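You operate a simulated robot arm through the tools that you are given. There is no shell and no other tool. Be economical: measure what you need, move in short steps, check, and stop when the job is done.

You run a simulated robot arm. Do the job below in one go: nothing can be reset, and whatever is moved stays where it is left.

Task
Take the orange glue bottle and put it on the top of the purple rubber mat.

Only the result counts: the job must be done as asked and must still hold three seconds after the hand-in. Knocking over, shifting, dropping, spilling or breaking anything else fails it.

Robot
A 6-joint arm with a two-finger parallel gripper on a trunk, on a base that drives. Base frame: it is fixed to the floor where the robot stands at the start and does not move with it; the origin is under the middle of the robot, x ahead of it, y to its left, z up. Lengths are in cm, angles in rad, forces in N, time in s.
With the tool pointing down near the work surface it reaches from about 48 to 88 cm from the robot's upright axis, wherever it stands. Its first joint turns from -2.007 to 2.007 rad. Places, roughly: top of the purple rubber mat [60, 160, 90]. Payload 4.2 kg.
Tool frame: the origin (TCP) lies between the finger pads and is the grasp point; the fingertips stand 2.3 cm ahead of it; z points along the fingers, y is the line along which they close. Largest opening 9.4 cm; finger width 3.8, thickness 1; the body of the gripper, 5.4 by 9.6 cm, starts 3.9 cm behind the TCP.
Orientation is told as [roll, pitch, yaw] about the base's x, y, z axes, in that order, counted from this pose: with the fingers straight down and closing along the base's y, the tool's x points along the base's -x, its y along +y and its z along -z.

Tools
- The arm moves only by the tool play_rows. Its argument "moves" is a list of rows, each a list of 7 numbers: the shift along the tool's x, y, z in cm, then the turn, a rotation vector about the tool's x, y, z in rad, then the closure, from 0 (fully open) to 1 (shut). In form: [[dx, dy, dz, ax, ay, az, fingers], ...]. A call has 1 to 8 rows; each row shifts and turns the commanded pose from where the row before left it, along the tool's axes as they then stand. Each row takes 0.2 s and may step no farther than 5 cm and 0.15 rad from the row before; otherwise, or with a gripper value out of range, the whole call is refused. Where a pose cannot be reached the arm comes as near as it can. A force on the tool above 40 N (or 10 N above the force at the start of the call, whichever is more), or a blocked arm, ends the call early, and 0.2 s more pass. The fingers move at their own pace (about 10.8 cm/s each) and stop on an object; they squeeze with about 38 N. The grip force told is the motor's: it shows also when the fingers shut on nothing. Time passes only in rows, and 0.2 s behind the last, so rows that do not move let the fingers close. It gives the time, the measured TCP pose, the force on the tool (base axes), the opening and the grip force at its end, in the units of the frame above (readings bear some noise).
- Cameras (640 x 400 px; columns grow to the right, rows downward): "scene" is now at [22.82, 14.65, 132.72]; the picture's right is [-0.53, -0.85, 0.00], its down [-0.42, 0.26, -0.87] and it looks along [0.74, -0.46, -0.49] (base axes); focal length 227 px, centre (320, 200). "wrist" rides on the gripper at [-3.9, 0, -4.4] in the tool frame; the picture's right is [0.00, -1.00, 0.00], its down [0.97, 0.00, -0.24] and it looks along [0.24, 0.00, 0.97] (tool axes); focal length 218 px, centre (320, 200). There is no depth. A picture from a camera that has moved, and an enlarged one, comes with that camera's place and axes in the base frame and with its lens.
- grab_frame(camera): a new picture of that camera. It takes no simulated time.
- slide_trunk(by): slides the trunk up (or, below 0, down) by that many cm; the arm and the scene camera ride with it, the base frame stays. It gives what a move gives, with no picture.
- roll_base(legs): drives the robot by 1 to 6 legs, each [ahead, turn to the left] in cm and rad, along the robot's own axes; the way and the turn of a leg run together, so that a leg with both is an arc; at most 150 cm and 3.142 rad a leg. The arm and the cameras ride along, it lands a little off, and it stops where it bumps. It gives what a move gives.
- aim_head(pan, tilt): turns the head with the scene camera to pan (to the left, within 1.396 rad either way) and tilt (down, from -0.506 to 1.204), counted from straight ahead of the robot. It gives what a move gives.
- zoom(camera, box): a new picture of the part [left, top, right, bottom] of that camera's present view, enlarged. It takes no simulated time.
- sign_off(): hands the job in; it is judged then, once.

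Work in short steps. Places have to be worked out from the pictures, the camera data and where the tool is seen: move nearer, look again, correct. Check each grasp and each placing, and mend what went wrong. You have 120 turns and 82 pictures in all, those below and enlarged ones among them. Open the gripper and draw the arm clear of the work before you hand the job in, unless the task says otherwise; then end with one line.

The tools are called after "Emit:" by a JSON object that holds its "api" and its "payload". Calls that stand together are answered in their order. play_rows: Moves the arm, as the interface text tells. Its arguments: {"type":"object","properties":{"moves":{"type":"array","items":{"type":"array","items":{"type":"number"}}}},"required":["moves"]} The other tools are called the same way: slide_trunk (by) slides the trunk up or down; roll_base (legs) drives the base; aim_head (pan, tilt) turns the head that bears the scene camera; grab_frame (camera) takes a picture; zoom (camera, box) takes an enlarged picture of a part of a camera's view; sign_off () hands the job in.

At the start:

```text
time_s: 0.0
eef_pos: [49.48, 8.9, 122.96]
tcp_rot: [0.002, -0.001, 0.0]
contact_force: [-0.4, 0.0, 0.4]
opening: 9.39
finger_force: 0.0
trunk travel left (down, up): [-67.5, 31.5]
robot x, y, heading: [0.0, 0.21, 0.001]
head pan, tilt: [-0.555, 0.517]
```

scene: 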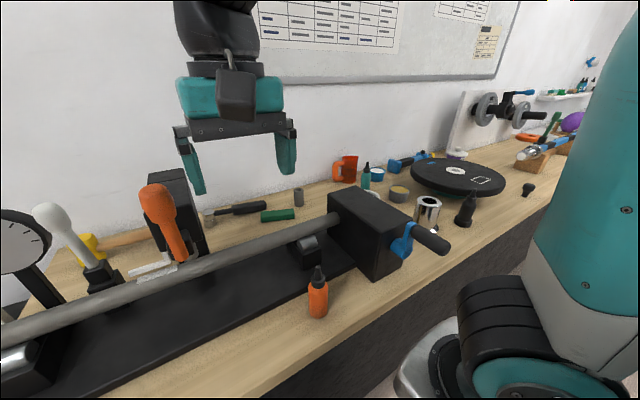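
wrist: 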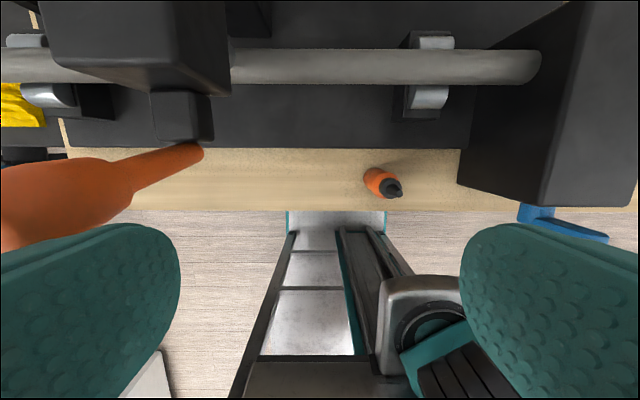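

The bottle looks to be near (48.3, -0.7), about 11–12 cm tall with a cap. I zoom in on it to measure its shape.

Emit:
{"api": "zoom", "payload": {"camera": "scene", "box": [270, 250, 366, 330]}}

Emit:
{"api": "zoom", "payload": {"camera": "wrist", "box": [330, 140, 426, 220]}}

```text
5.00 times, centred on (318, 290) of scene
camera zoom: at [22.82, 14.65, 132.72], right [-0.53, -0.85, 0.0], down [-0.42, 0.26, -0.87], along [0.74, -0.46, -0.49], focal length 1133 px, centre (330, -250)
```

zoom: 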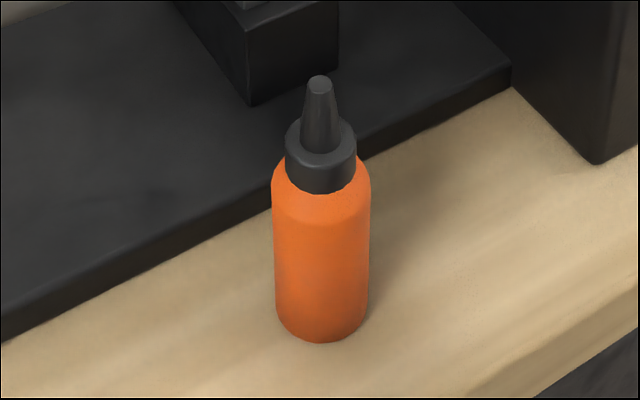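

```text
5.00 times, centred on (378, 180) of wrist
camera zoom: at [53.4, 8.98, 127.49], right [0.0, -1.0, 0.0], down [-0.97, 0.0, 0.24], along [-0.24, 0.0, -0.97], focal length 1091 px, centre (30, 300)
```

zoom: 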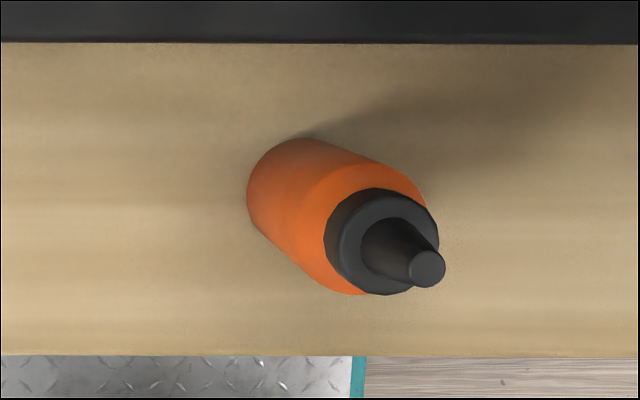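

The bottle stands at about (47.9, -0.35). It is 12.4 cm tall and 4 cm wide, too tall for a straight-down grasp on the body, so I'll come in tilted about 60° from behind. First I back the base off 22 cm to make room for that.

Emit:
{"api": "roll_base", "payload": {"legs": [[-22, 0]]}}

```text
time_s: 1.7
eef_pos: [27.24, 9.02, 123.08]
tcp_rot: [0.0, 0.0, 0.0]
contact_force: [-0.6, -1.0, -0.1]
opening: 9.43
finger_force: 0.0
trunk travel left (down, up): [-67.5, 31.5]
robot x, y, heading: [-22.34, 0.29, 0.002]
head pan, tilt: [-0.555, 0.517]
```

Next I centre on y≈-0.35 while moving forward to x≈37, then start tilting.

Emit:
{"api": "play_rows", "payload": {"moves": [[-2.5, -4.7, 0, 0, 0, 0, 0], [-2.5, -4.7, 0, 0, 0, 0, 0], [-4.5, 0, 0, 0, -0.15, 0, 0], [0, 0, 0, 0, -0.15, 0, 0], [0, 0, 0, 0, -0.15, 0, 0], [0, 0, 0, 0, -0.15, 0, 0], [0, 0, 0, 0, -0.15, 0, 0], [0, 0, 0, 0, -0.15, 0, 0]]}}

```text
refused: row 1 steps farther than a row can; nothing moved
```

The step was too long, so I shorten it.

Emit:
{"api": "play_rows", "payload": {"moves": [[-2.5, -4, 0, 0, 0, 0, 0], [-2.5, -4, 0, 0, 0, 0, 0], [-4.5, -1.37, 0, 0, -0.15, 0, 0], [0, 0, 0, 0, -0.15, 0, 0], [0, 0, 0, 0, -0.15, 0, 0], [0, 0, 0, 0, -0.15, 0, 0], [0, 0, 0, 0, -0.15, 0, 0], [0, 0, 0, 0, -0.15, 0, 0]]}}

```text
time_s: 3.5
eef_pos: [36.83, -0.39, 122.88]
tcp_rot: [0.0, -0.904, 0.003]
contact_force: [0.2, -0.4, -0.4]
opening: 9.42
finger_force: 0.1
trunk travel left (down, up): [-67.5, 31.5]
robot x, y, heading: [-22.01, 0.22, 0.002]
head pan, tilt: [-0.555, 0.517]
```

The tilt works. I finish it and descend to z≈100 short of the bottle, then look.

Emit:
{"api": "play_rows", "payload": {"moves": [[0, 0, 0, 0, -0.15, 0, 0], [4.04, 0, 2.3, 0, 0, 0, 0], [4.04, 0, 2.3, 0, 0, 0, 0], [4.04, 0, 2.3, 0, 0, 0, 0], [4.04, 0, 2.3, 0, 0, 0, 0], [4.04, 0, 2.3, 0, 0, 0, 0]]}}

Emit:
{"api": "grab_frame", "payload": {"camera": "wrist"}}

Emit:
{"api": "grab_frame", "payload": {"camera": "scene"}}

```text
time_s: 4.9
eef_pos: [40.12, 0.96, 101.03]
tcp_rot: [0.002, -1.049, -0.001]
contact_force: [-0.4, 0.3, 0.4]
opening: 9.4
finger_force: 0.0
out of reach, approached as far as the arm can: row 4, 5, 6
trunk travel left (down, up): [-67.5, 31.5]
robot x, y, heading: [-22.2, 0.15, -0.0]
head pan, tilt: [-0.555, 0.517]
```

```text
77 pictures are left
camera wrist: at [38.29, 1.0, 106.69], right [0.0, -1.0, 0.0], down [-0.69, 0.0, -0.72], along [0.72, 0.0, -0.69], focal length 218 px, centre (320, 200)
```

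wrist: 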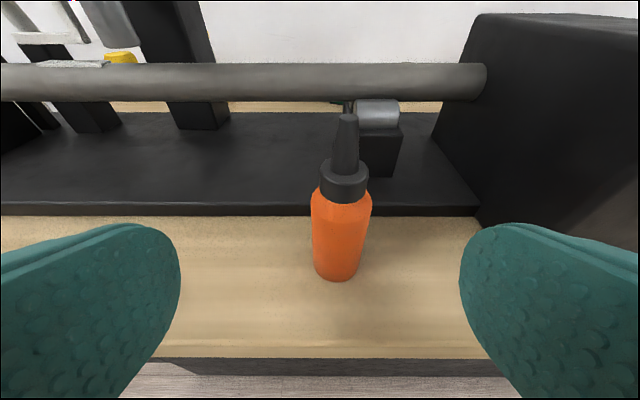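

```text
76 pictures are left
camera scene: at [0.58, 14.63, 132.74], right [-0.53, -0.85, 0.0], down [-0.42, 0.26, -0.87], along [0.74, -0.46, -0.49], focal length 227 px, centre (320, 200)
```

scene: 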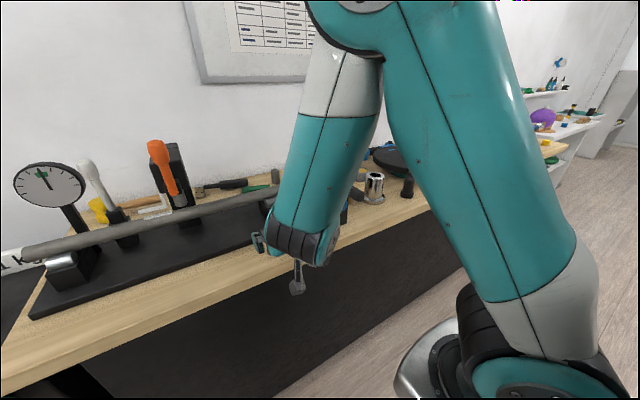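

The picture confirms the bottle at about (47.6, -0.5). The arm is at its near limit, so the pose is a bit off, and I'll nudge forward and check how the command tracks.

Emit:
{"api": "play_rows", "payload": {"moves": [[-1.0, 0, 1.73, 0, 0, 0, 0]]}}

```text
time_s: 5.3
eef_pos: [42.09, 0.97, 101.11]
tcp_rot: [0.002, -1.049, 0.0]
contact_force: [-0.9, 0.1, 0.6]
opening: 9.43
finger_force: 0.0
trunk travel left (down, up): [-67.5, 31.5]
robot x, y, heading: [-22.2, 0.19, -0.004]
head pan, tilt: [-0.555, 0.517]
```

The command follows the measured pose. I correct y and advance onto the bottle at z≈95, fingers still open.

Emit:
{"api": "play_rows", "payload": {"moves": [[0, -1.42, 0, 0, 0, 0, 0], [0.85, 0, 2.65, 0, 0, 0, 0], [0.85, 0, 2.65, 0, 0, 0, 0], [0.8, 0, 2.6, 0, 0, 0, 0]]}}

Emit:
{"api": "grab_frame", "payload": {"camera": "wrist"}}

```text
time_s: 6.3
eef_pos: [47.81, -0.47, 95.04]
tcp_rot: [0.001, -1.052, 0.001]
contact_force: [-0.3, 0.2, 0.3]
opening: 9.4
finger_force: 0.2
trunk travel left (down, up): [-67.5, 31.5]
robot x, y, heading: [-21.81, -0.2, 0.0]
head pan, tilt: [-0.555, 0.517]
```

```text
75 pictures are left
camera wrist: at [45.92, -0.43, 100.72], right [0.0, -1.0, 0.0], down [-0.69, 0.0, -0.72], along [0.72, 0.0, -0.69], focal length 218 px, centre (320, 200)
```

wrist: 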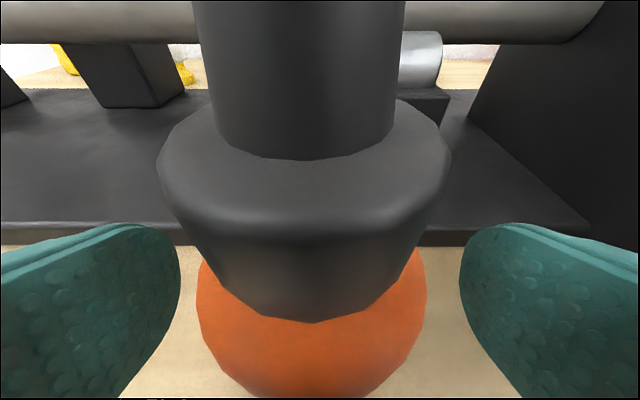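

The bottle is centred between the fingers, so I close and hold still.

Emit:
{"api": "play_rows", "payload": {"moves": [[0, 0, 0, 0, 0, 0, 0.4], [0, 0, 0, 0, 0, 0, 1], [0, 0, 0, 0, 0, 0, 1], [0, 0, 0, 0, 0, 0, 1]]}}

```text
time_s: 7.3
eef_pos: [47.7, -0.51, 95.01]
tcp_rot: [-0.001, -1.049, -0.001]
contact_force: [-0.6, -0.4, -0.4]
opening: 3.66
finger_force: 38.1
trunk travel left (down, up): [-67.5, 31.5]
robot x, y, heading: [-21.88, 0.37, 0.002]
head pan, tilt: [-0.555, 0.517]
```

The fingers are holding at 3.66 cm with 38 N. I lift straight up with the trunk.

Emit:
{"api": "slide_trunk", "payload": {"by": 25}}

Emit:
{"api": "grab_frame", "payload": {"camera": "wrist"}}

```text
time_s: 9.9
eef_pos: [47.8, -0.44, 120.12]
tcp_rot: [0.001, -1.051, 0.0]
contact_force: [-0.5, 0.7, -0.8]
opening: 3.66
finger_force: 38.0
trunk travel left (down, up): [-92.5, 6.5]
robot x, y, heading: [-22.04, 0.04, 0.002]
head pan, tilt: [-0.555, 0.517]
```

```text
74 pictures are left
camera wrist: at [45.93, -0.41, 125.7], right [0.0, -1.0, 0.0], down [-0.69, 0.0, -0.72], along [0.72, 0.0, -0.69], focal length 218 px, centre (320, 200)
```

wrist: 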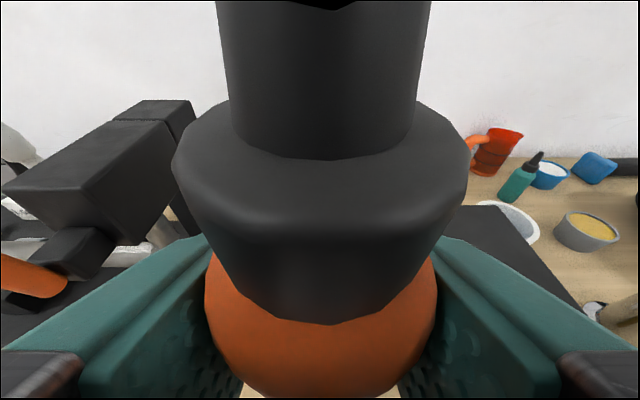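

The bottle is held. Before driving I look left for the mat and any obstacles.

Emit:
{"api": "aim_head", "payload": {"pan": 0.9, "tilt": 0.4}}

Emit:
{"api": "grab_frame", "payload": {"camera": "scene"}}

Emit:
{"api": "aim_head", "payload": {"pan": 1.396, "tilt": 0.5}}

Emit:
{"api": "grab_frame", "payload": {"camera": "scene"}}

```text
time_s: 11.4
eef_pos: [47.83, -0.38, 120.03]
tcp_rot: [-0.001, -1.049, 0.001]
contact_force: [-0.4, 0.0, -1.3]
opening: 3.66
finger_force: 38.6
trunk travel left (down, up): [-92.5, 6.5]
robot x, y, heading: [-21.98, 0.06, -0.001]
head pan, tilt: [0.901, 0.4]
```

```text
73 pictures are left
camera scene: at [-1.31, 26.69, 158.78], right [0.78, -0.62, 0.0], down [-0.24, -0.3, -0.92], along [0.57, 0.72, -0.39], focal length 227 px, centre (320, 200)
```

scene: 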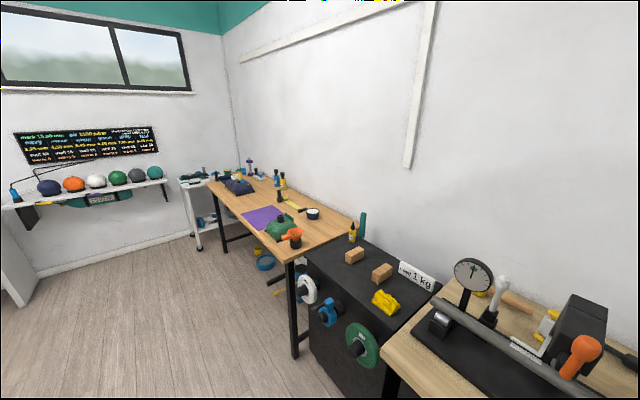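

```text
time_s: 12.4
eef_pos: [47.76, -0.46, 120.19]
tcp_rot: [0.0, -1.048, 0.0]
contact_force: [-0.3, 1.3, -0.5]
opening: 3.67
finger_force: 38.4
trunk travel left (down, up): [-92.5, 6.5]
robot x, y, heading: [-22.0, 0.01, 0.003]
head pan, tilt: [1.396, 0.499]
```

```text
72 pictures are left
camera scene: at [-5.48, 28.39, 157.87], right [0.98, -0.17, 0.0], down [-0.08, -0.47, -0.88], along [0.15, 0.86, -0.48], focal length 227 px, centre (320, 200)
```

scene: 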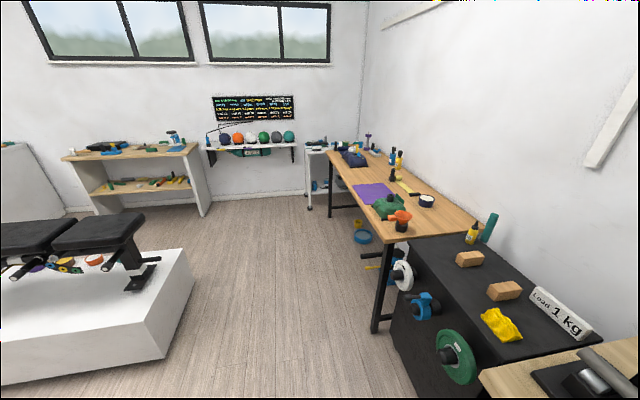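

The corridor is clear: the bench front is at x≈42 and the platform edge at x≈-87. I back off, turn left, drive along, and turn back to face the mat.

Emit:
{"api": "roll_base", "payload": {"legs": [[-24, 0], [0, 1.5708], [159, 0]]}}

```text
refused: 159 is not a number from -150 to 150
```

One leg was too long, so I split it.

Emit:
{"api": "roll_base", "payload": {"legs": [[-24, 0], [0, 1.5708], [100, 0], [59, 0]]}}

Emit:
{"api": "aim_head", "payload": {"pan": -1.0, "tilt": 0.5}}

Emit:
{"api": "grab_frame", "payload": {"camera": "scene"}}

```text
time_s: 25.7
eef_pos: [-39.71, 229.11, 119.98]
tcp_rot: [0.001, -1.048, 1.544]
contact_force: [0.5, -0.4, -2.1]
opening: 3.64
finger_force: 37.8
trunk travel left (down, up): [-92.5, 6.5]
robot x, y, heading: [-42.13, 159.32, 1.549]
head pan, tilt: [1.396, 0.499]
```

```text
time_s: 27.9
eef_pos: [-39.63, 229.12, 119.92]
tcp_rot: [0.0, -1.047, 1.545]
contact_force: [-0.4, 0.0, -0.8]
opening: 3.64
finger_force: 38.2
trunk travel left (down, up): [-92.5, 6.5]
robot x, y, heading: [-42.02, 159.66, 1.545]
head pan, tilt: [-1.0, 0.499]
```

```text
71 pictures are left
camera scene: at [-53.39, 179.71, 157.87], right [0.52, -0.86, 0.0], down [-0.41, -0.25, -0.88], along [0.75, 0.46, -0.48], focal length 227 px, centre (320, 200)
```

scene: 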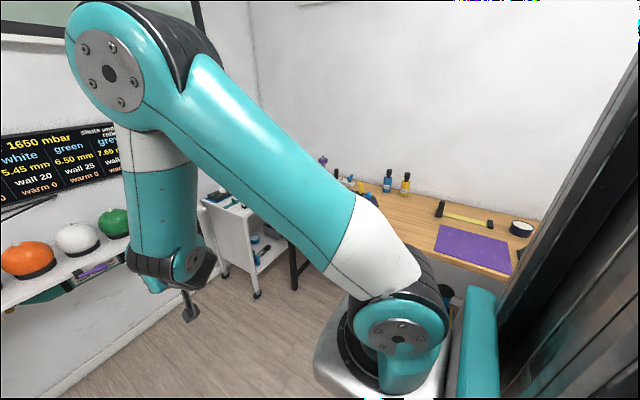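

I'm in front of the mat and the sweep is clear. I turn back to face +x and look ahead.

Emit:
{"api": "roll_base", "payload": {"legs": [[0, -1.545]]}}

Emit:
{"api": "aim_head", "payload": {"pan": -0.2, "tilt": 0.6}}

Emit:
{"api": "grab_frame", "payload": {"camera": "scene"}}

```text
time_s: 32.0
eef_pos: [28.04, 158.92, 120.06]
tcp_rot: [0.001, -1.049, 0.003]
contact_force: [0.1, 0.6, -1.3]
opening: 3.63
finger_force: 37.9
trunk travel left (down, up): [-92.5, 6.5]
robot x, y, heading: [-41.87, 159.04, 0.009]
head pan, tilt: [-1.0, 0.499]
```

```text
time_s: 33.2
eef_pos: [27.98, 158.95, 119.95]
tcp_rot: [0.0, -1.049, 0.002]
contact_force: [0.4, 0.0, -0.9]
opening: 3.62
finger_force: 38.0
trunk travel left (down, up): [-92.5, 6.5]
robot x, y, heading: [-41.98, 159.45, 0.006]
head pan, tilt: [-0.201, 0.6]
```

```text
70 pictures are left
camera scene: at [-18.24, 177.05, 156.96], right [-0.2, -0.98, 0.0], down [-0.55, 0.11, -0.83], along [0.81, -0.16, -0.56], focal length 227 px, centre (320, 200)
```

scene: 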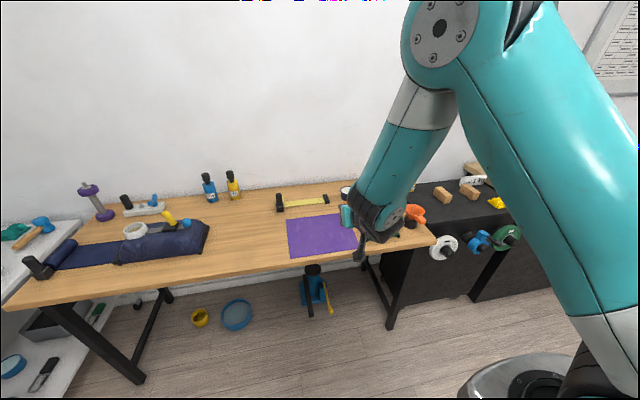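

The mat spans about x 40–66, y 149–176, centre ≈ (53, 162). I drive 24 cm forward and shift the arm 3 cm to the left.

Emit:
{"api": "roll_base", "payload": {"legs": [[24, 0]]}}

Emit:
{"api": "play_rows", "payload": {"moves": [[0, 3, 0, 0, 0, 0, 1]]}}

Emit:
{"api": "aim_head", "payload": {"pan": -0.25, "tilt": 0.75}}

Emit:
{"api": "grab_frame", "payload": {"camera": "scene"}}

Emit:
{"api": "grab_frame", "payload": {"camera": "wrist"}}

```text
time_s: 34.9
eef_pos: [52.09, 159.1, 119.99]
tcp_rot: [0.0, -1.049, 0.003]
contact_force: [-0.7, 0.7, -0.9]
opening: 3.61
finger_force: 37.6
trunk travel left (down, up): [-92.5, 6.5]
robot x, y, heading: [-17.8, 159.33, 0.007]
head pan, tilt: [-0.201, 0.6]
```

```text
time_s: 35.3
eef_pos: [52.02, 161.94, 119.99]
tcp_rot: [0.001, -1.048, 0.003]
contact_force: [0.3, -0.6, -1.2]
opening: 3.62
finger_force: 38.4
trunk travel left (down, up): [-92.5, 6.5]
robot x, y, heading: [-17.83, 159.37, 0.004]
head pan, tilt: [-0.201, 0.6]
```

```text
time_s: 36.0
eef_pos: [52.21, 162.12, 120.11]
tcp_rot: [0.0, -1.049, 0.003]
contact_force: [0.6, -0.2, -0.7]
opening: 3.62
finger_force: 38.0
trunk travel left (down, up): [-92.5, 6.5]
robot x, y, heading: [-17.85, 159.29, 0.006]
head pan, tilt: [-0.25, 0.75]
```

```text
69 pictures are left
camera scene: at [5.33, 176.89, 155.68], right [-0.24, -0.97, 0.0], down [-0.66, 0.17, -0.73], along [0.71, -0.18, -0.68], focal length 227 px, centre (320, 200)
```

scene: 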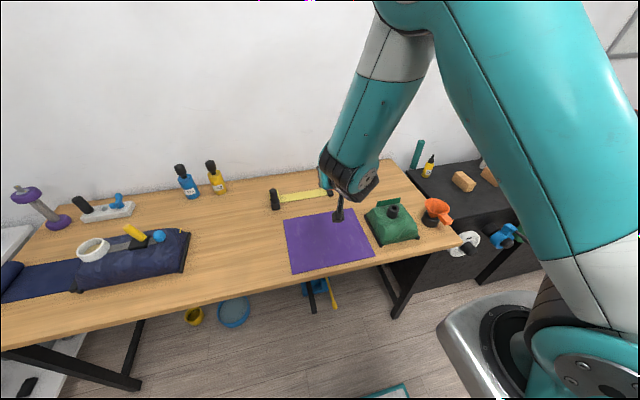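

```text
68 pictures are left
camera wrist: at [50.35, 162.07, 125.72], right [0.0, -1.0, 0.0], down [-0.69, 0.0, -0.72], along [0.72, 0.0, -0.69], focal length 218 px, centre (320, 200)
```

wrist: 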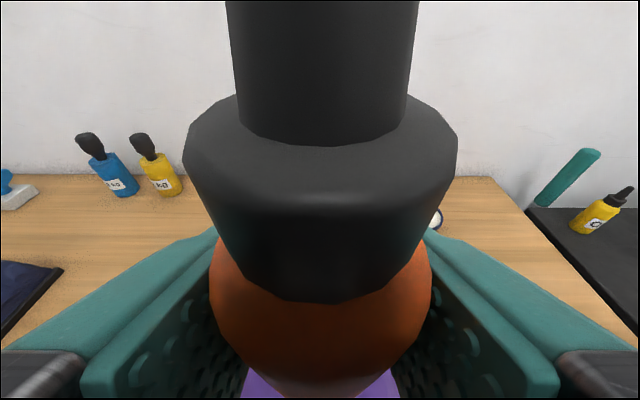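

The mat centre works out at (54.5, 162). In the wrist view the bottle has swung about 3° forward in the grip, so I pitch back 0.055 rad, move 2 cm forward, and then lower with the trunk.

Emit:
{"api": "play_rows", "payload": {"moves": [[-1.0, 0, 1.73, 0, -0.055, 0, 1], [0, 0, 0, 0, 0, 0, 1]]}}

Emit:
{"api": "slide_trunk", "payload": {"by": -22}}

Emit:
{"api": "grab_frame", "payload": {"camera": "scene"}}

Emit:
{"api": "grab_frame", "payload": {"camera": "wrist"}}

```text
time_s: 36.6
eef_pos: [54.24, 161.96, 120.07]
tcp_rot: [-0.001, -1.104, 0.003]
contact_force: [-0.6, 0.8, -0.9]
opening: 3.61
finger_force: 38.6
trunk travel left (down, up): [-92.5, 6.5]
robot x, y, heading: [-17.7, 159.57, 0.005]
head pan, tilt: [-0.25, 0.75]
```

```text
time_s: 39.0
eef_pos: [54.14, 161.97, 98.07]
tcp_rot: [0.0, -1.105, 0.005]
contact_force: [-0.2, 0.3, -0.9]
opening: 3.63
finger_force: 37.7
trunk travel left (down, up): [-70.5, 28.5]
robot x, y, heading: [-17.94, 159.46, 0.005]
head pan, tilt: [-0.25, 0.75]
```

```text
67 pictures are left
camera scene: at [5.33, 176.89, 133.68], right [-0.24, -0.97, 0.0], down [-0.66, 0.17, -0.73], along [0.71, -0.18, -0.68], focal length 227 px, centre (320, 200)
```

scene: 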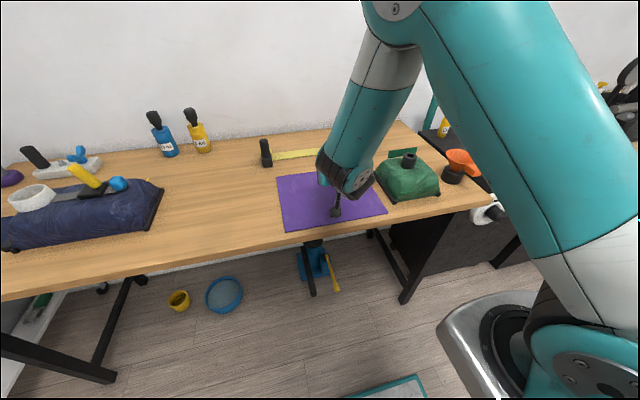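

```text
66 pictures are left
camera wrist: at [52.03, 162.01, 103.56], right [0.0, -1.0, 0.0], down [-0.65, 0.0, -0.76], along [0.76, 0.0, -0.65], focal length 218 px, centre (320, 200)
```

wrist: 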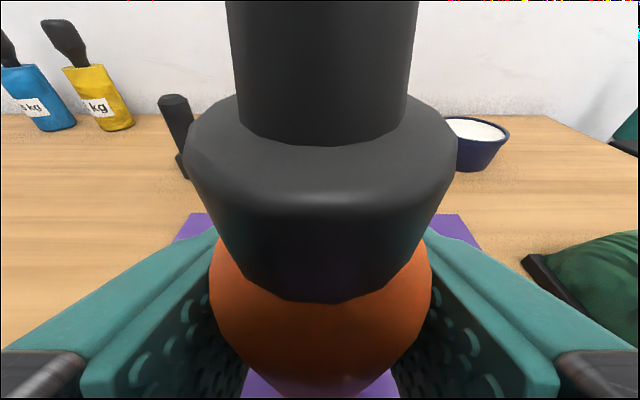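

We are over the mat centre with the bottle bottom about 3 cm above the bench. I lower 2 cm and then go in small steps, watching the force.

Emit:
{"api": "play_rows", "payload": {"moves": [[0.89, 0, 0.45, 0, 0, 0, 1], [0.89, 0, 0.45, 0, 0, 0, 1]]}}

Emit:
{"api": "play_rows", "payload": {"moves": [[0.36, 0, 0.18, 0, 0, 0, 1]]}}

```text
time_s: 39.6
eef_pos: [54.17, 162.14, 96.03]
tcp_rot: [0.0, -1.104, 0.004]
contact_force: [0.4, -0.3, -0.2]
opening: 3.65
finger_force: 38.1
trunk travel left (down, up): [-70.5, 28.5]
robot x, y, heading: [-17.77, 159.5, 0.002]
head pan, tilt: [-0.25, 0.75]
```

```text
time_s: 40.0
eef_pos: [54.27, 162.03, 95.69]
tcp_rot: [-0.001, -1.105, 0.003]
contact_force: [0.3, -0.4, -1.4]
opening: 3.64
finger_force: 38.1
trunk travel left (down, up): [-70.5, 28.5]
robot x, y, heading: [-17.92, 159.28, 0.001]
head pan, tilt: [-0.25, 0.75]
```

No contact yet, so I keep lowering in small steps.

Emit:
{"api": "play_rows", "payload": {"moves": [[0.22, 0, 0.11, 0, 0, 0, 1]]}}

Emit:
{"api": "play_rows", "payload": {"moves": [[0.22, 0, 0.11, 0, 0, 0, 1]]}}

Emit:
{"api": "grab_frame", "payload": {"camera": "wrist"}}

Emit:
{"api": "zoom", "payload": {"camera": "scene", "box": [270, 140, 398, 240]}}

```text
time_s: 40.4
eef_pos: [54.09, 161.95, 95.46]
tcp_rot: [0.0, -1.104, 0.003]
contact_force: [-0.2, -0.1, -1.4]
opening: 3.64
finger_force: 37.9
trunk travel left (down, up): [-70.5, 28.5]
robot x, y, heading: [-17.68, 159.46, 0.007]
head pan, tilt: [-0.25, 0.75]
```

```text
time_s: 40.8
eef_pos: [54.15, 161.99, 95.14]
tcp_rot: [0.0, -1.104, 0.003]
contact_force: [-0.2, 0.4, -1.5]
opening: 3.65
finger_force: 38.6
trunk travel left (down, up): [-70.5, 28.5]
robot x, y, heading: [-18.22, 159.73, 0.002]
head pan, tilt: [-0.25, 0.75]
```

```text
65 pictures are left
camera wrist: at [52.04, 161.98, 100.67], right [0.0, -1.0, 0.0], down [-0.65, 0.0, -0.76], along [0.76, 0.0, -0.65], focal length 218 px, centre (320, 200)
```

wrist: 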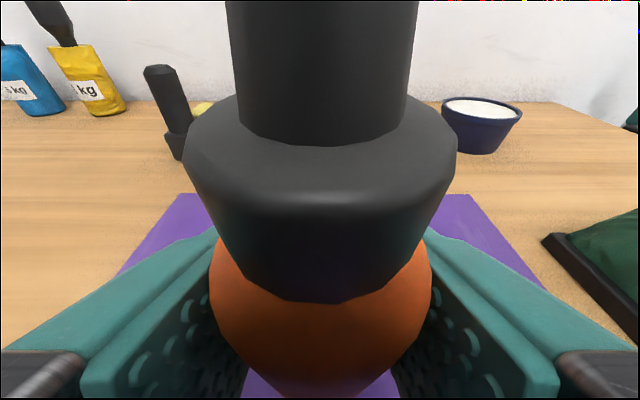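

```text
4.00 times, centred on (334, 190) of scene
camera zoom: at [5.32, 176.89, 133.67], right [-0.24, -0.97, 0.0], down [-0.66, 0.17, -0.73], along [0.71, -0.18, -0.68], focal length 906 px, centre (264, 240)
```

zoom: 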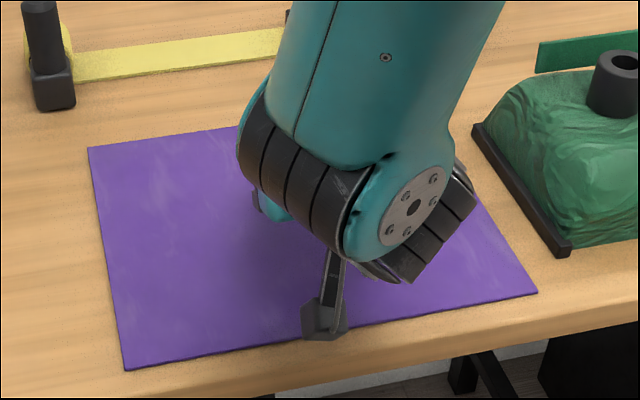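

There's a bracket hanging under the wrist that may come close to the mat. I zoom in to judge its clearance.

Emit:
{"api": "zoom", "payload": {"camera": "scene", "box": [318, 190, 382, 230]}}

```text
10.00 times, centred on (350, 210) of scene
camera zoom: at [5.32, 176.89, 133.67], right [-0.24, -0.97, 0.0], down [-0.66, 0.17, -0.73], along [0.71, -0.18, -0.68], focal length 2266 px, centre (20, 100)
```

zoom: 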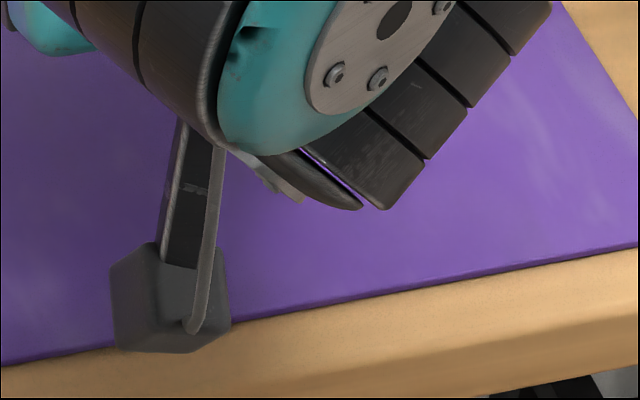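

The bracket block sits at about x≈41, nearly at bench height, and the bench edge is at x≈38. Placing nearer the mat's front, at x≈47.7, lets it hang off the edge just as it did at the grasp. I raise 2 cm and roll back 6.5 cm.

Emit:
{"api": "play_rows", "payload": {"moves": [[-0.89, 0, -0.45, 0, 0, 0, 1], [-0.89, 0, -0.45, 0, 0, 0, 1]]}}

Emit:
{"api": "roll_base", "payload": {"legs": [[-6.5, 0]]}}

Emit:
{"api": "play_rows", "payload": {"moves": [[0.89, 0, 0.45, 0, 0, 0, 1], [0.6, 0, 0.3, 0, 0, 0, 1]]}}

Emit:
{"api": "grab_frame", "payload": {"camera": "wrist"}}

Emit:
{"api": "zoom", "payload": {"camera": "scene", "box": [270, 140, 398, 240]}}

```text
time_s: 41.4
eef_pos: [54.14, 162.0, 97.23]
tcp_rot: [-0.001, -1.103, 0.005]
contact_force: [0.4, 0.3, -0.7]
opening: 3.65
finger_force: 38.6
trunk travel left (down, up): [-70.5, 28.5]
robot x, y, heading: [-17.89, 159.7, 0.003]
head pan, tilt: [-0.25, 0.75]
```

```text
time_s: 42.4
eef_pos: [47.61, 162.04, 97.17]
tcp_rot: [-0.001, -1.103, 0.004]
contact_force: [-0.1, 0.1, -1.1]
opening: 3.61
finger_force: 37.9
trunk travel left (down, up): [-70.5, 28.5]
robot x, y, heading: [-24.54, 159.38, 0.003]
head pan, tilt: [-0.25, 0.75]
```

```text
time_s: 43.0
eef_pos: [47.48, 162.2, 95.55]
tcp_rot: [0.002, -1.103, 0.004]
contact_force: [0.6, 0.3, -0.2]
opening: 3.64
finger_force: 38.3
trunk travel left (down, up): [-70.5, 28.5]
robot x, y, heading: [-24.42, 159.41, -0.002]
head pan, tilt: [-0.25, 0.75]
```

```text
62 pictures are left
camera wrist: at [45.44, 162.15, 101.13], right [0.0, -1.0, 0.0], down [-0.65, 0.0, -0.76], along [0.76, 0.0, -0.65], focal length 218 px, centre (320, 200)
```

wrist: 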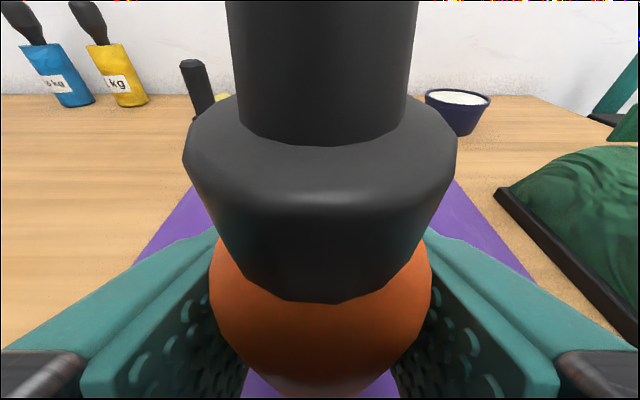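

```text
4.00 times, centred on (334, 190) of scene
camera zoom: at [-1.29, 176.86, 133.68], right [-0.24, -0.97, 0.0], down [-0.66, 0.17, -0.73], along [0.71, -0.18, -0.68], focal length 906 px, centre (264, 240)
```

zoom: 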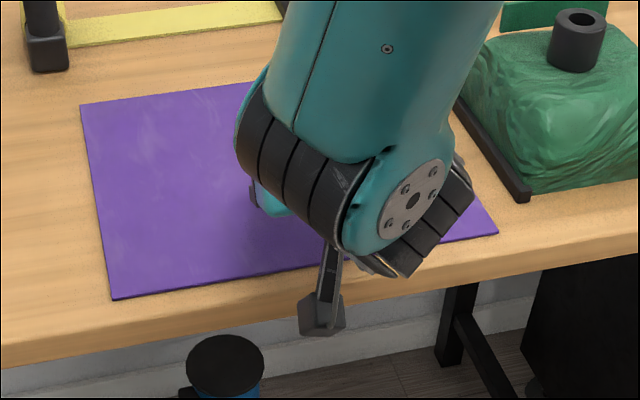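

The bracket now hangs at the bench edge. I continue lowering in 0.2 cm steps and watch for the bottle touching.

Emit:
{"api": "play_rows", "payload": {"moves": [[0.22, 0, 0.11, 0, 0, 0, 1], [0.18, 0, 0.09, 0, 0, 0, 1]]}}

Emit:
{"api": "play_rows", "payload": {"moves": [[0.13, 0, 0.07, 0, 0, 0, 1]]}}

Emit:
{"api": "play_rows", "payload": {"moves": [[0.13, 0, 0.07, 0, 0, 0, 1]]}}

```text
time_s: 43.6
eef_pos: [47.58, 162.06, 94.96]
tcp_rot: [0.0, -1.105, 0.002]
contact_force: [0.3, -0.3, -2.0]
opening: 3.64
finger_force: 38.2
trunk travel left (down, up): [-70.5, 28.5]
robot x, y, heading: [-23.94, 159.4, 0.003]
head pan, tilt: [-0.25, 0.75]
```

```text
time_s: 44.0
eef_pos: [47.64, 162.06, 94.95]
tcp_rot: [0.0, -1.106, 0.005]
contact_force: [-0.6, -0.3, -1.1]
opening: 3.62
finger_force: 38.1
trunk travel left (down, up): [-70.5, 28.5]
robot x, y, heading: [-24.69, 159.55, 0.006]
head pan, tilt: [-0.25, 0.75]
```

```text
time_s: 44.4
eef_pos: [47.56, 162.1, 94.79]
tcp_rot: [-0.001, -1.106, 0.005]
contact_force: [-0.1, -1.0, -1.4]
opening: 3.63
finger_force: 38.1
trunk travel left (down, up): [-70.5, 28.5]
robot x, y, heading: [-24.05, 159.53, 0.004]
head pan, tilt: [-0.25, 0.75]
```

Still no contact force, so I keep going down gently.

Emit:
{"api": "play_rows", "payload": {"moves": [[0.13, 0, 0.07, 0, 0, 0, 1]]}}

Emit:
{"api": "play_rows", "payload": {"moves": [[0.13, 0, 0.07, 0, 0, 0, 1]]}}

Emit:
{"api": "play_rows", "payload": {"moves": [[0.13, 0, 0.07, 0, 0, 0, 1]]}}

Emit:
{"api": "grab_frame", "payload": {"camera": "wrist"}}

```text
time_s: 44.8
eef_pos: [47.59, 161.95, 94.68]
tcp_rot: [0.001, -1.103, 0.003]
contact_force: [0.0, 0.0, -1.2]
opening: 3.66
finger_force: 37.9
trunk travel left (down, up): [-70.5, 28.5]
robot x, y, heading: [-24.28, 159.47, 0.004]
head pan, tilt: [-0.25, 0.75]
```

```text
time_s: 45.2
eef_pos: [47.51, 161.9, 94.38]
tcp_rot: [0.001, -1.103, 0.003]
contact_force: [-0.3, 0.2, -1.3]
opening: 3.62
finger_force: 37.7
trunk travel left (down, up): [-70.5, 28.5]
robot x, y, heading: [-24.51, 159.16, 0.003]
head pan, tilt: [-0.25, 0.75]
```

```text
time_s: 45.6
eef_pos: [47.68, 162.12, 94.3]
tcp_rot: [0.002, -1.105, 0.004]
contact_force: [-0.7, 0.8, -1.6]
opening: 3.62
finger_force: 38.7
trunk travel left (down, up): [-70.5, 28.5]
robot x, y, heading: [-24.36, 159.18, -0.004]
head pan, tilt: [-0.25, 0.75]
```

```text
60 pictures are left
camera wrist: at [45.45, 162.07, 99.88], right [0.0, -1.0, 0.0], down [-0.65, 0.0, -0.76], along [0.76, 0.0, -0.65], focal length 218 px, centre (320, 200)
```

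wrist: 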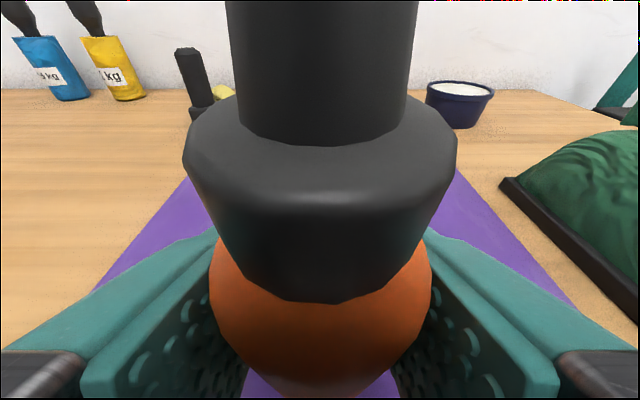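

Comparing the mat corners from the two camera heights puts this bench at z≈86, not 90. The mat therefore spans x≈45–70 and y≈147–176, and the bench edge is at x≈40.8. I need to be a little deeper, at x≈49.3, and to check the bracket again, so I raise 1 cm, roll forward 1.7 cm and look.

Emit:
{"api": "play_rows", "payload": {"moves": [[-0.89, 0, -0.45, 0, 0, 0, 1]]}}

Emit:
{"api": "roll_base", "payload": {"legs": [[1.7, 0]]}}

Emit:
{"api": "aim_head", "payload": {"pan": -0.35, "tilt": 0.8}}

Emit:
{"api": "grab_frame", "payload": {"camera": "scene"}}

Emit:
{"api": "zoom", "payload": {"camera": "scene", "box": [270, 120, 398, 200]}}

```text
time_s: 46.0
eef_pos: [47.55, 162.07, 95.19]
tcp_rot: [0.002, -1.105, 0.004]
contact_force: [0.4, -0.5, -1.5]
opening: 3.63
finger_force: 38.1
trunk travel left (down, up): [-70.5, 28.5]
robot x, y, heading: [-24.42, 159.19, 0.001]
head pan, tilt: [-0.25, 0.75]
```

```text
time_s: 46.7
eef_pos: [49.23, 162.19, 95.2]
tcp_rot: [0.001, -1.104, 0.006]
contact_force: [0.5, -0.2, -1.2]
opening: 3.62
finger_force: 38.1
trunk travel left (down, up): [-70.5, 28.5]
robot x, y, heading: [-23.08, 159.24, 0.005]
head pan, tilt: [-0.25, 0.75]
```

```text
time_s: 47.4
eef_pos: [49.19, 162.04, 95.35]
tcp_rot: [-0.002, -1.105, 0.004]
contact_force: [0.1, 0.7, -1.0]
opening: 3.65
finger_force: 38.6
trunk travel left (down, up): [-70.5, 28.5]
robot x, y, heading: [-22.71, 159.52, 0.01]
head pan, tilt: [-0.351, 0.799]
```

```text
59 pictures are left
camera scene: at [-0.07, 176.16, 133.27], right [-0.34, -0.94, 0.0], down [-0.67, 0.24, -0.7], along [0.66, -0.24, -0.72], focal length 227 px, centre (320, 200)
```

scene: 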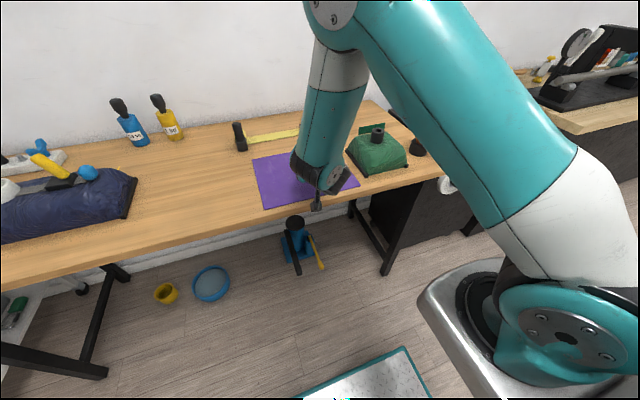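

```text
5.00 times, centred on (334, 160) of scene
camera zoom: at [-0.07, 176.16, 133.27], right [-0.34, -0.94, 0.0], down [-0.67, 0.24, -0.7], along [0.66, -0.24, -0.72], focal length 1133 px, centre (250, 400)
```

zoom: 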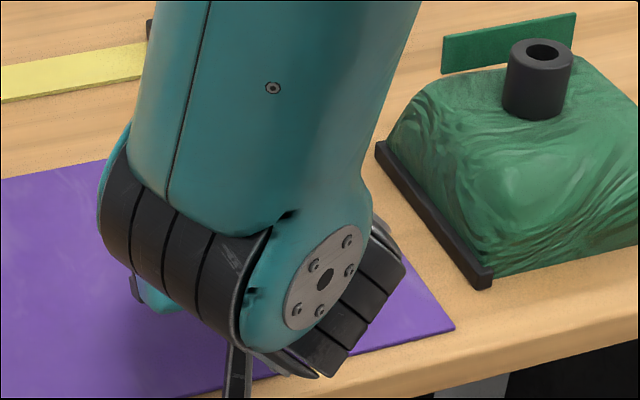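

The bracket is at about x≈39 against a bench edge at ≈40.8, so it should just pass in front. I lower in steps and watch the force: contact near z≈93 would mean the bracket, near 91.4 the bottle.

Emit:
{"api": "play_rows", "payload": {"moves": [[0.45, 0, 0.22, 0, 0, 0, 1], [0.45, 0, 0.22, 0, 0, 0, 1], [0.27, 0, 0.13, 0, 0, 0, 1]]}}

Emit:
{"api": "play_rows", "payload": {"moves": [[0.27, 0, 0.13, 0, 0, 0, 1], [0.27, 0, 0.13, 0, 0, 0, 1], [0.27, 0, 0.13, 0, 0, 0, 1]]}}

Emit:
{"api": "grab_frame", "payload": {"camera": "scene"}}

Emit:
{"api": "grab_frame", "payload": {"camera": "wrist"}}

```text
time_s: 48.2
eef_pos: [49.2, 161.95, 93.97]
tcp_rot: [0.0, -1.105, 0.003]
contact_force: [1.0, -1.1, -1.1]
opening: 3.65
finger_force: 37.2
trunk travel left (down, up): [-70.5, 28.5]
robot x, y, heading: [-22.86, 159.76, 0.009]
head pan, tilt: [-0.351, 0.799]
```

```text
time_s: 49.0
eef_pos: [49.04, 162.06, 93.14]
tcp_rot: [0.002, -1.104, 0.003]
contact_force: [-0.3, 0.4, -1.2]
opening: 3.61
finger_force: 38.3
trunk travel left (down, up): [-70.5, 28.5]
robot x, y, heading: [-22.99, 159.28, 0.001]
head pan, tilt: [-0.351, 0.799]
```

```text
57 pictures are left
camera scene: at [-0.07, 176.16, 133.27], right [-0.34, -0.94, 0.0], down [-0.67, 0.24, -0.7], along [0.66, -0.24, -0.72], focal length 227 px, centre (320, 200)
```

scene: 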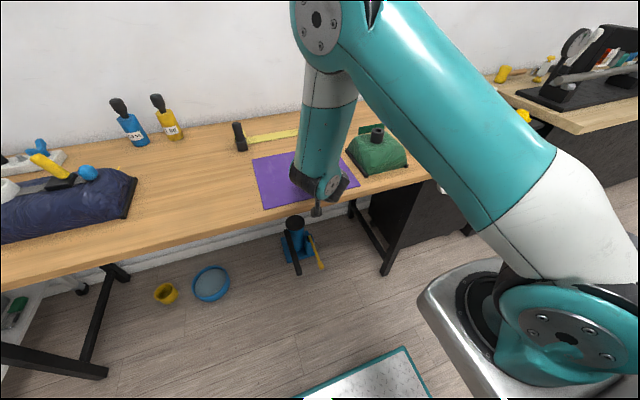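

```text
56 pictures are left
camera wrist: at [46.95, 162.05, 98.7], right [0.0, -1.0, 0.0], down [-0.65, 0.0, -0.76], along [0.76, 0.0, -0.65], focal length 218 px, centre (320, 200)
```

wrist: 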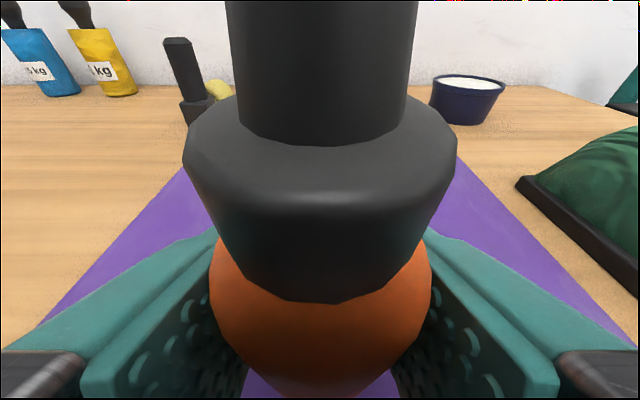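

Lowering continues freely, so I go on in smaller steps.

Emit:
{"api": "play_rows", "payload": {"moves": [[0.27, 0, 0.13, 0, 0, 0, 1], [0.22, 0, 0.11, 0, 0, 0, 1]]}}

Emit:
{"api": "play_rows", "payload": {"moves": [[0.22, 0, 0.11, 0, 0, 0, 1], [0.22, 0, 0.11, 0, 0, 0, 1]]}}

Emit:
{"api": "play_rows", "payload": {"moves": [[0.18, 0, 0.09, 0, 0, 0, 1]]}}

Emit:
{"api": "zoom", "payload": {"camera": "scene", "box": [270, 150, 366, 230]}}

```text
time_s: 49.6
eef_pos: [49.06, 162.12, 92.55]
tcp_rot: [0.0, -1.105, 0.006]
contact_force: [-0.8, 0.0, -0.9]
opening: 3.61
finger_force: 38.4
trunk travel left (down, up): [-70.5, 28.5]
robot x, y, heading: [-22.54, 159.65, 0.01]
head pan, tilt: [-0.351, 0.799]
```

```text
time_s: 50.2
eef_pos: [49.26, 162.06, 92.11]
tcp_rot: [0.001, -1.104, 0.002]
contact_force: [-0.2, 0.6, -1.1]
opening: 3.64
finger_force: 38.0
trunk travel left (down, up): [-70.5, 28.5]
robot x, y, heading: [-22.77, 159.64, 0.006]
head pan, tilt: [-0.351, 0.799]
```

```text
time_s: 50.6
eef_pos: [49.24, 161.98, 91.76]
tcp_rot: [0.0, -1.104, 0.003]
contact_force: [0.4, -0.3, -1.1]
opening: 3.65
finger_force: 37.7
trunk travel left (down, up): [-70.5, 28.5]
robot x, y, heading: [-22.91, 159.38, 0.006]
head pan, tilt: [-0.351, 0.799]
```

```text
5.00 times, centred on (318, 190) of scene
camera zoom: at [-0.07, 176.16, 133.27], right [-0.34, -0.94, 0.0], down [-0.67, 0.24, -0.7], along [0.66, -0.24, -0.72], focal length 1133 px, centre (330, 250)
```

zoom: 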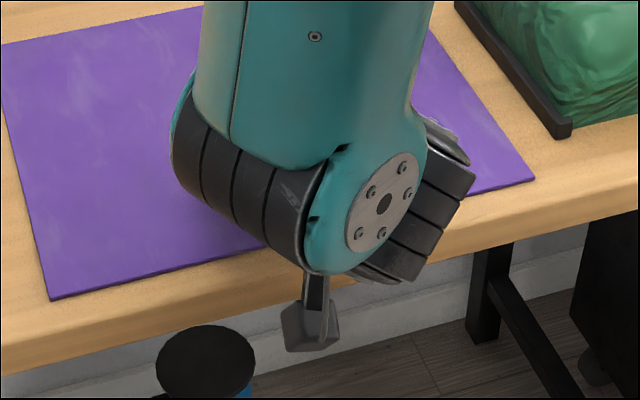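

The bracket clears the bench edge. I continue at 0.2 cm per step until the bottle touches.

Emit:
{"api": "play_rows", "payload": {"moves": [[0.18, 0, 0.09, 0, 0, 0, 1]]}}

Emit:
{"api": "play_rows", "payload": {"moves": [[0.13, 0, 0.07, 0, 0, 0, 1]]}}

Emit:
{"api": "play_rows", "payload": {"moves": [[0.13, 0, 0.07, 0, 0, 0, 1]]}}

```text
time_s: 51.0
eef_pos: [49.14, 162.09, 91.6]
tcp_rot: [0.001, -1.106, 0.004]
contact_force: [-0.2, 0.1, -1.6]
opening: 3.62
finger_force: 37.8
trunk travel left (down, up): [-70.5, 28.5]
robot x, y, heading: [-22.96, 159.18, 0.004]
head pan, tilt: [-0.351, 0.799]
```

```text
time_s: 51.4
eef_pos: [49.1, 162.23, 91.54]
tcp_rot: [0.0, -1.105, 0.006]
contact_force: [-0.6, -1.3, 0.4]
opening: 3.63
finger_force: 38.6
trunk travel left (down, up): [-70.5, 28.5]
robot x, y, heading: [-22.88, 159.52, 0.008]
head pan, tilt: [-0.351, 0.799]
```

```text
time_s: 51.8
eef_pos: [49.16, 162.09, 91.56]
tcp_rot: [-0.001, -1.107, 0.004]
contact_force: [-3.5, -1.1, 13.6]
opening: 3.63
finger_force: 38.0
trunk travel left (down, up): [-70.5, 28.5]
robot x, y, heading: [-22.95, 159.28, 0.005]
head pan, tilt: [-0.351, 0.799]
```

There is an upward force of 13.6 N at z≈91.5, which means the bottle is on the mat. I ease up a hair, open, and look.

Emit:
{"api": "play_rows", "payload": {"moves": [[-0.09, 0, -0.05, 0, 0, 0, 1], [0, 0, 0, 0, 0, 0, 0.5], [0, 0, 0, 0, 0, 0, 0.2], [0, 0, 0, 0, 0, 0, 0], [0, 0, 0, 0, 0, 0, 0]]}}

Emit:
{"api": "grab_frame", "payload": {"camera": "wrist"}}

```text
time_s: 53.0
eef_pos: [49.12, 162.18, 91.38]
tcp_rot: [0.0, -1.105, 0.003]
contact_force: [0.6, -0.2, 0.3]
opening: 9.41
finger_force: 0.1
trunk travel left (down, up): [-70.5, 28.5]
robot x, y, heading: [-22.73, 159.31, 0.009]
head pan, tilt: [-0.351, 0.799]
```

```text
54 pictures are left
camera wrist: at [46.98, 162.19, 96.99], right [0.0, -1.0, 0.0], down [-0.65, 0.0, -0.76], along [0.76, 0.0, -0.65], focal length 218 px, centre (320, 200)
```

wrist: 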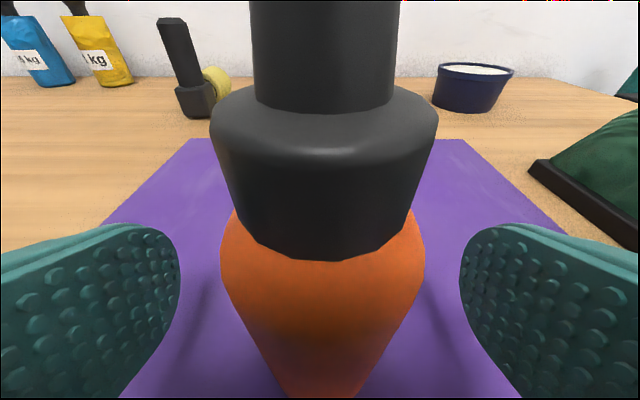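

The bottle stands free between the open fingers. I back the base straight out, which keeps the fingers and bracket clear, and then inspect.

Emit:
{"api": "roll_base", "payload": {"legs": [[-22, 0]]}}

Emit:
{"api": "slide_trunk", "payload": {"by": 15}}

Emit:
{"api": "grab_frame", "payload": {"camera": "wrist"}}

Emit:
{"api": "grab_frame", "payload": {"camera": "scene"}}

```text
time_s: 54.7
eef_pos: [26.78, 162.01, 91.5]
tcp_rot: [0.001, -1.106, 0.003]
contact_force: [-0.2, 0.3, -0.6]
opening: 9.37
finger_force: 0.1
trunk travel left (down, up): [-70.5, 28.5]
robot x, y, heading: [-45.08, 159.32, 0.007]
head pan, tilt: [-0.351, 0.799]
```

```text
time_s: 56.5
eef_pos: [26.7, 162.03, 106.38]
tcp_rot: [0.001, -1.105, 0.003]
contact_force: [-0.3, -0.1, -0.3]
opening: 9.39
finger_force: 0.0
trunk travel left (down, up): [-85.5, 13.5]
robot x, y, heading: [-45.18, 159.51, 0.002]
head pan, tilt: [-0.351, 0.799]
```

```text
53 pictures are left
camera wrist: at [24.55, 162.03, 111.99], right [0.0, -1.0, 0.0], down [-0.65, 0.0, -0.76], along [0.76, 0.0, -0.65], focal length 218 px, centre (320, 200)
```

wrist: 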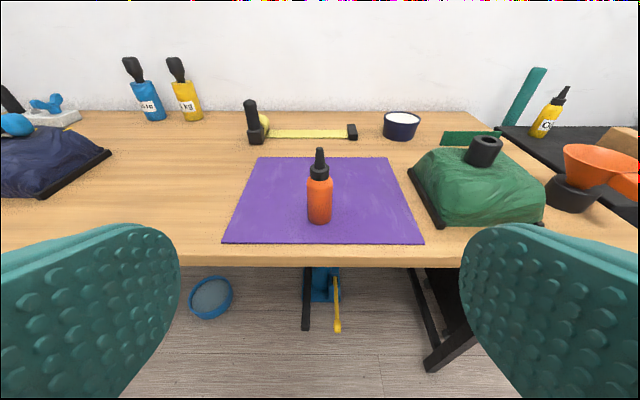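

```text
52 pictures are left
camera scene: at [-22.49, 176.04, 148.27], right [-0.34, -0.94, 0.0], down [-0.67, 0.24, -0.7], along [0.66, -0.24, -0.72], focal length 227 px, centre (320, 200)
```

scene: 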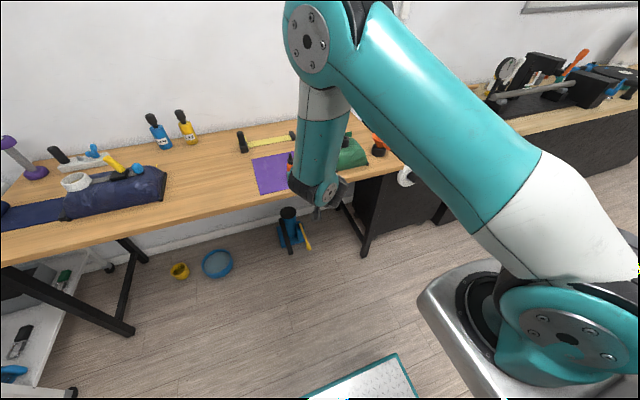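

The bottle stands upright, fully on the mat, with the gripper open and clear. Nothing else has moved, so I hand in.

Emit:
{"api": "sign_off", "payload": {}}

```text
The job is handed in.
```

The orange glue bottle is standing upright on the purple rubber mat, toward its front edge, and I saw nothing else moved.
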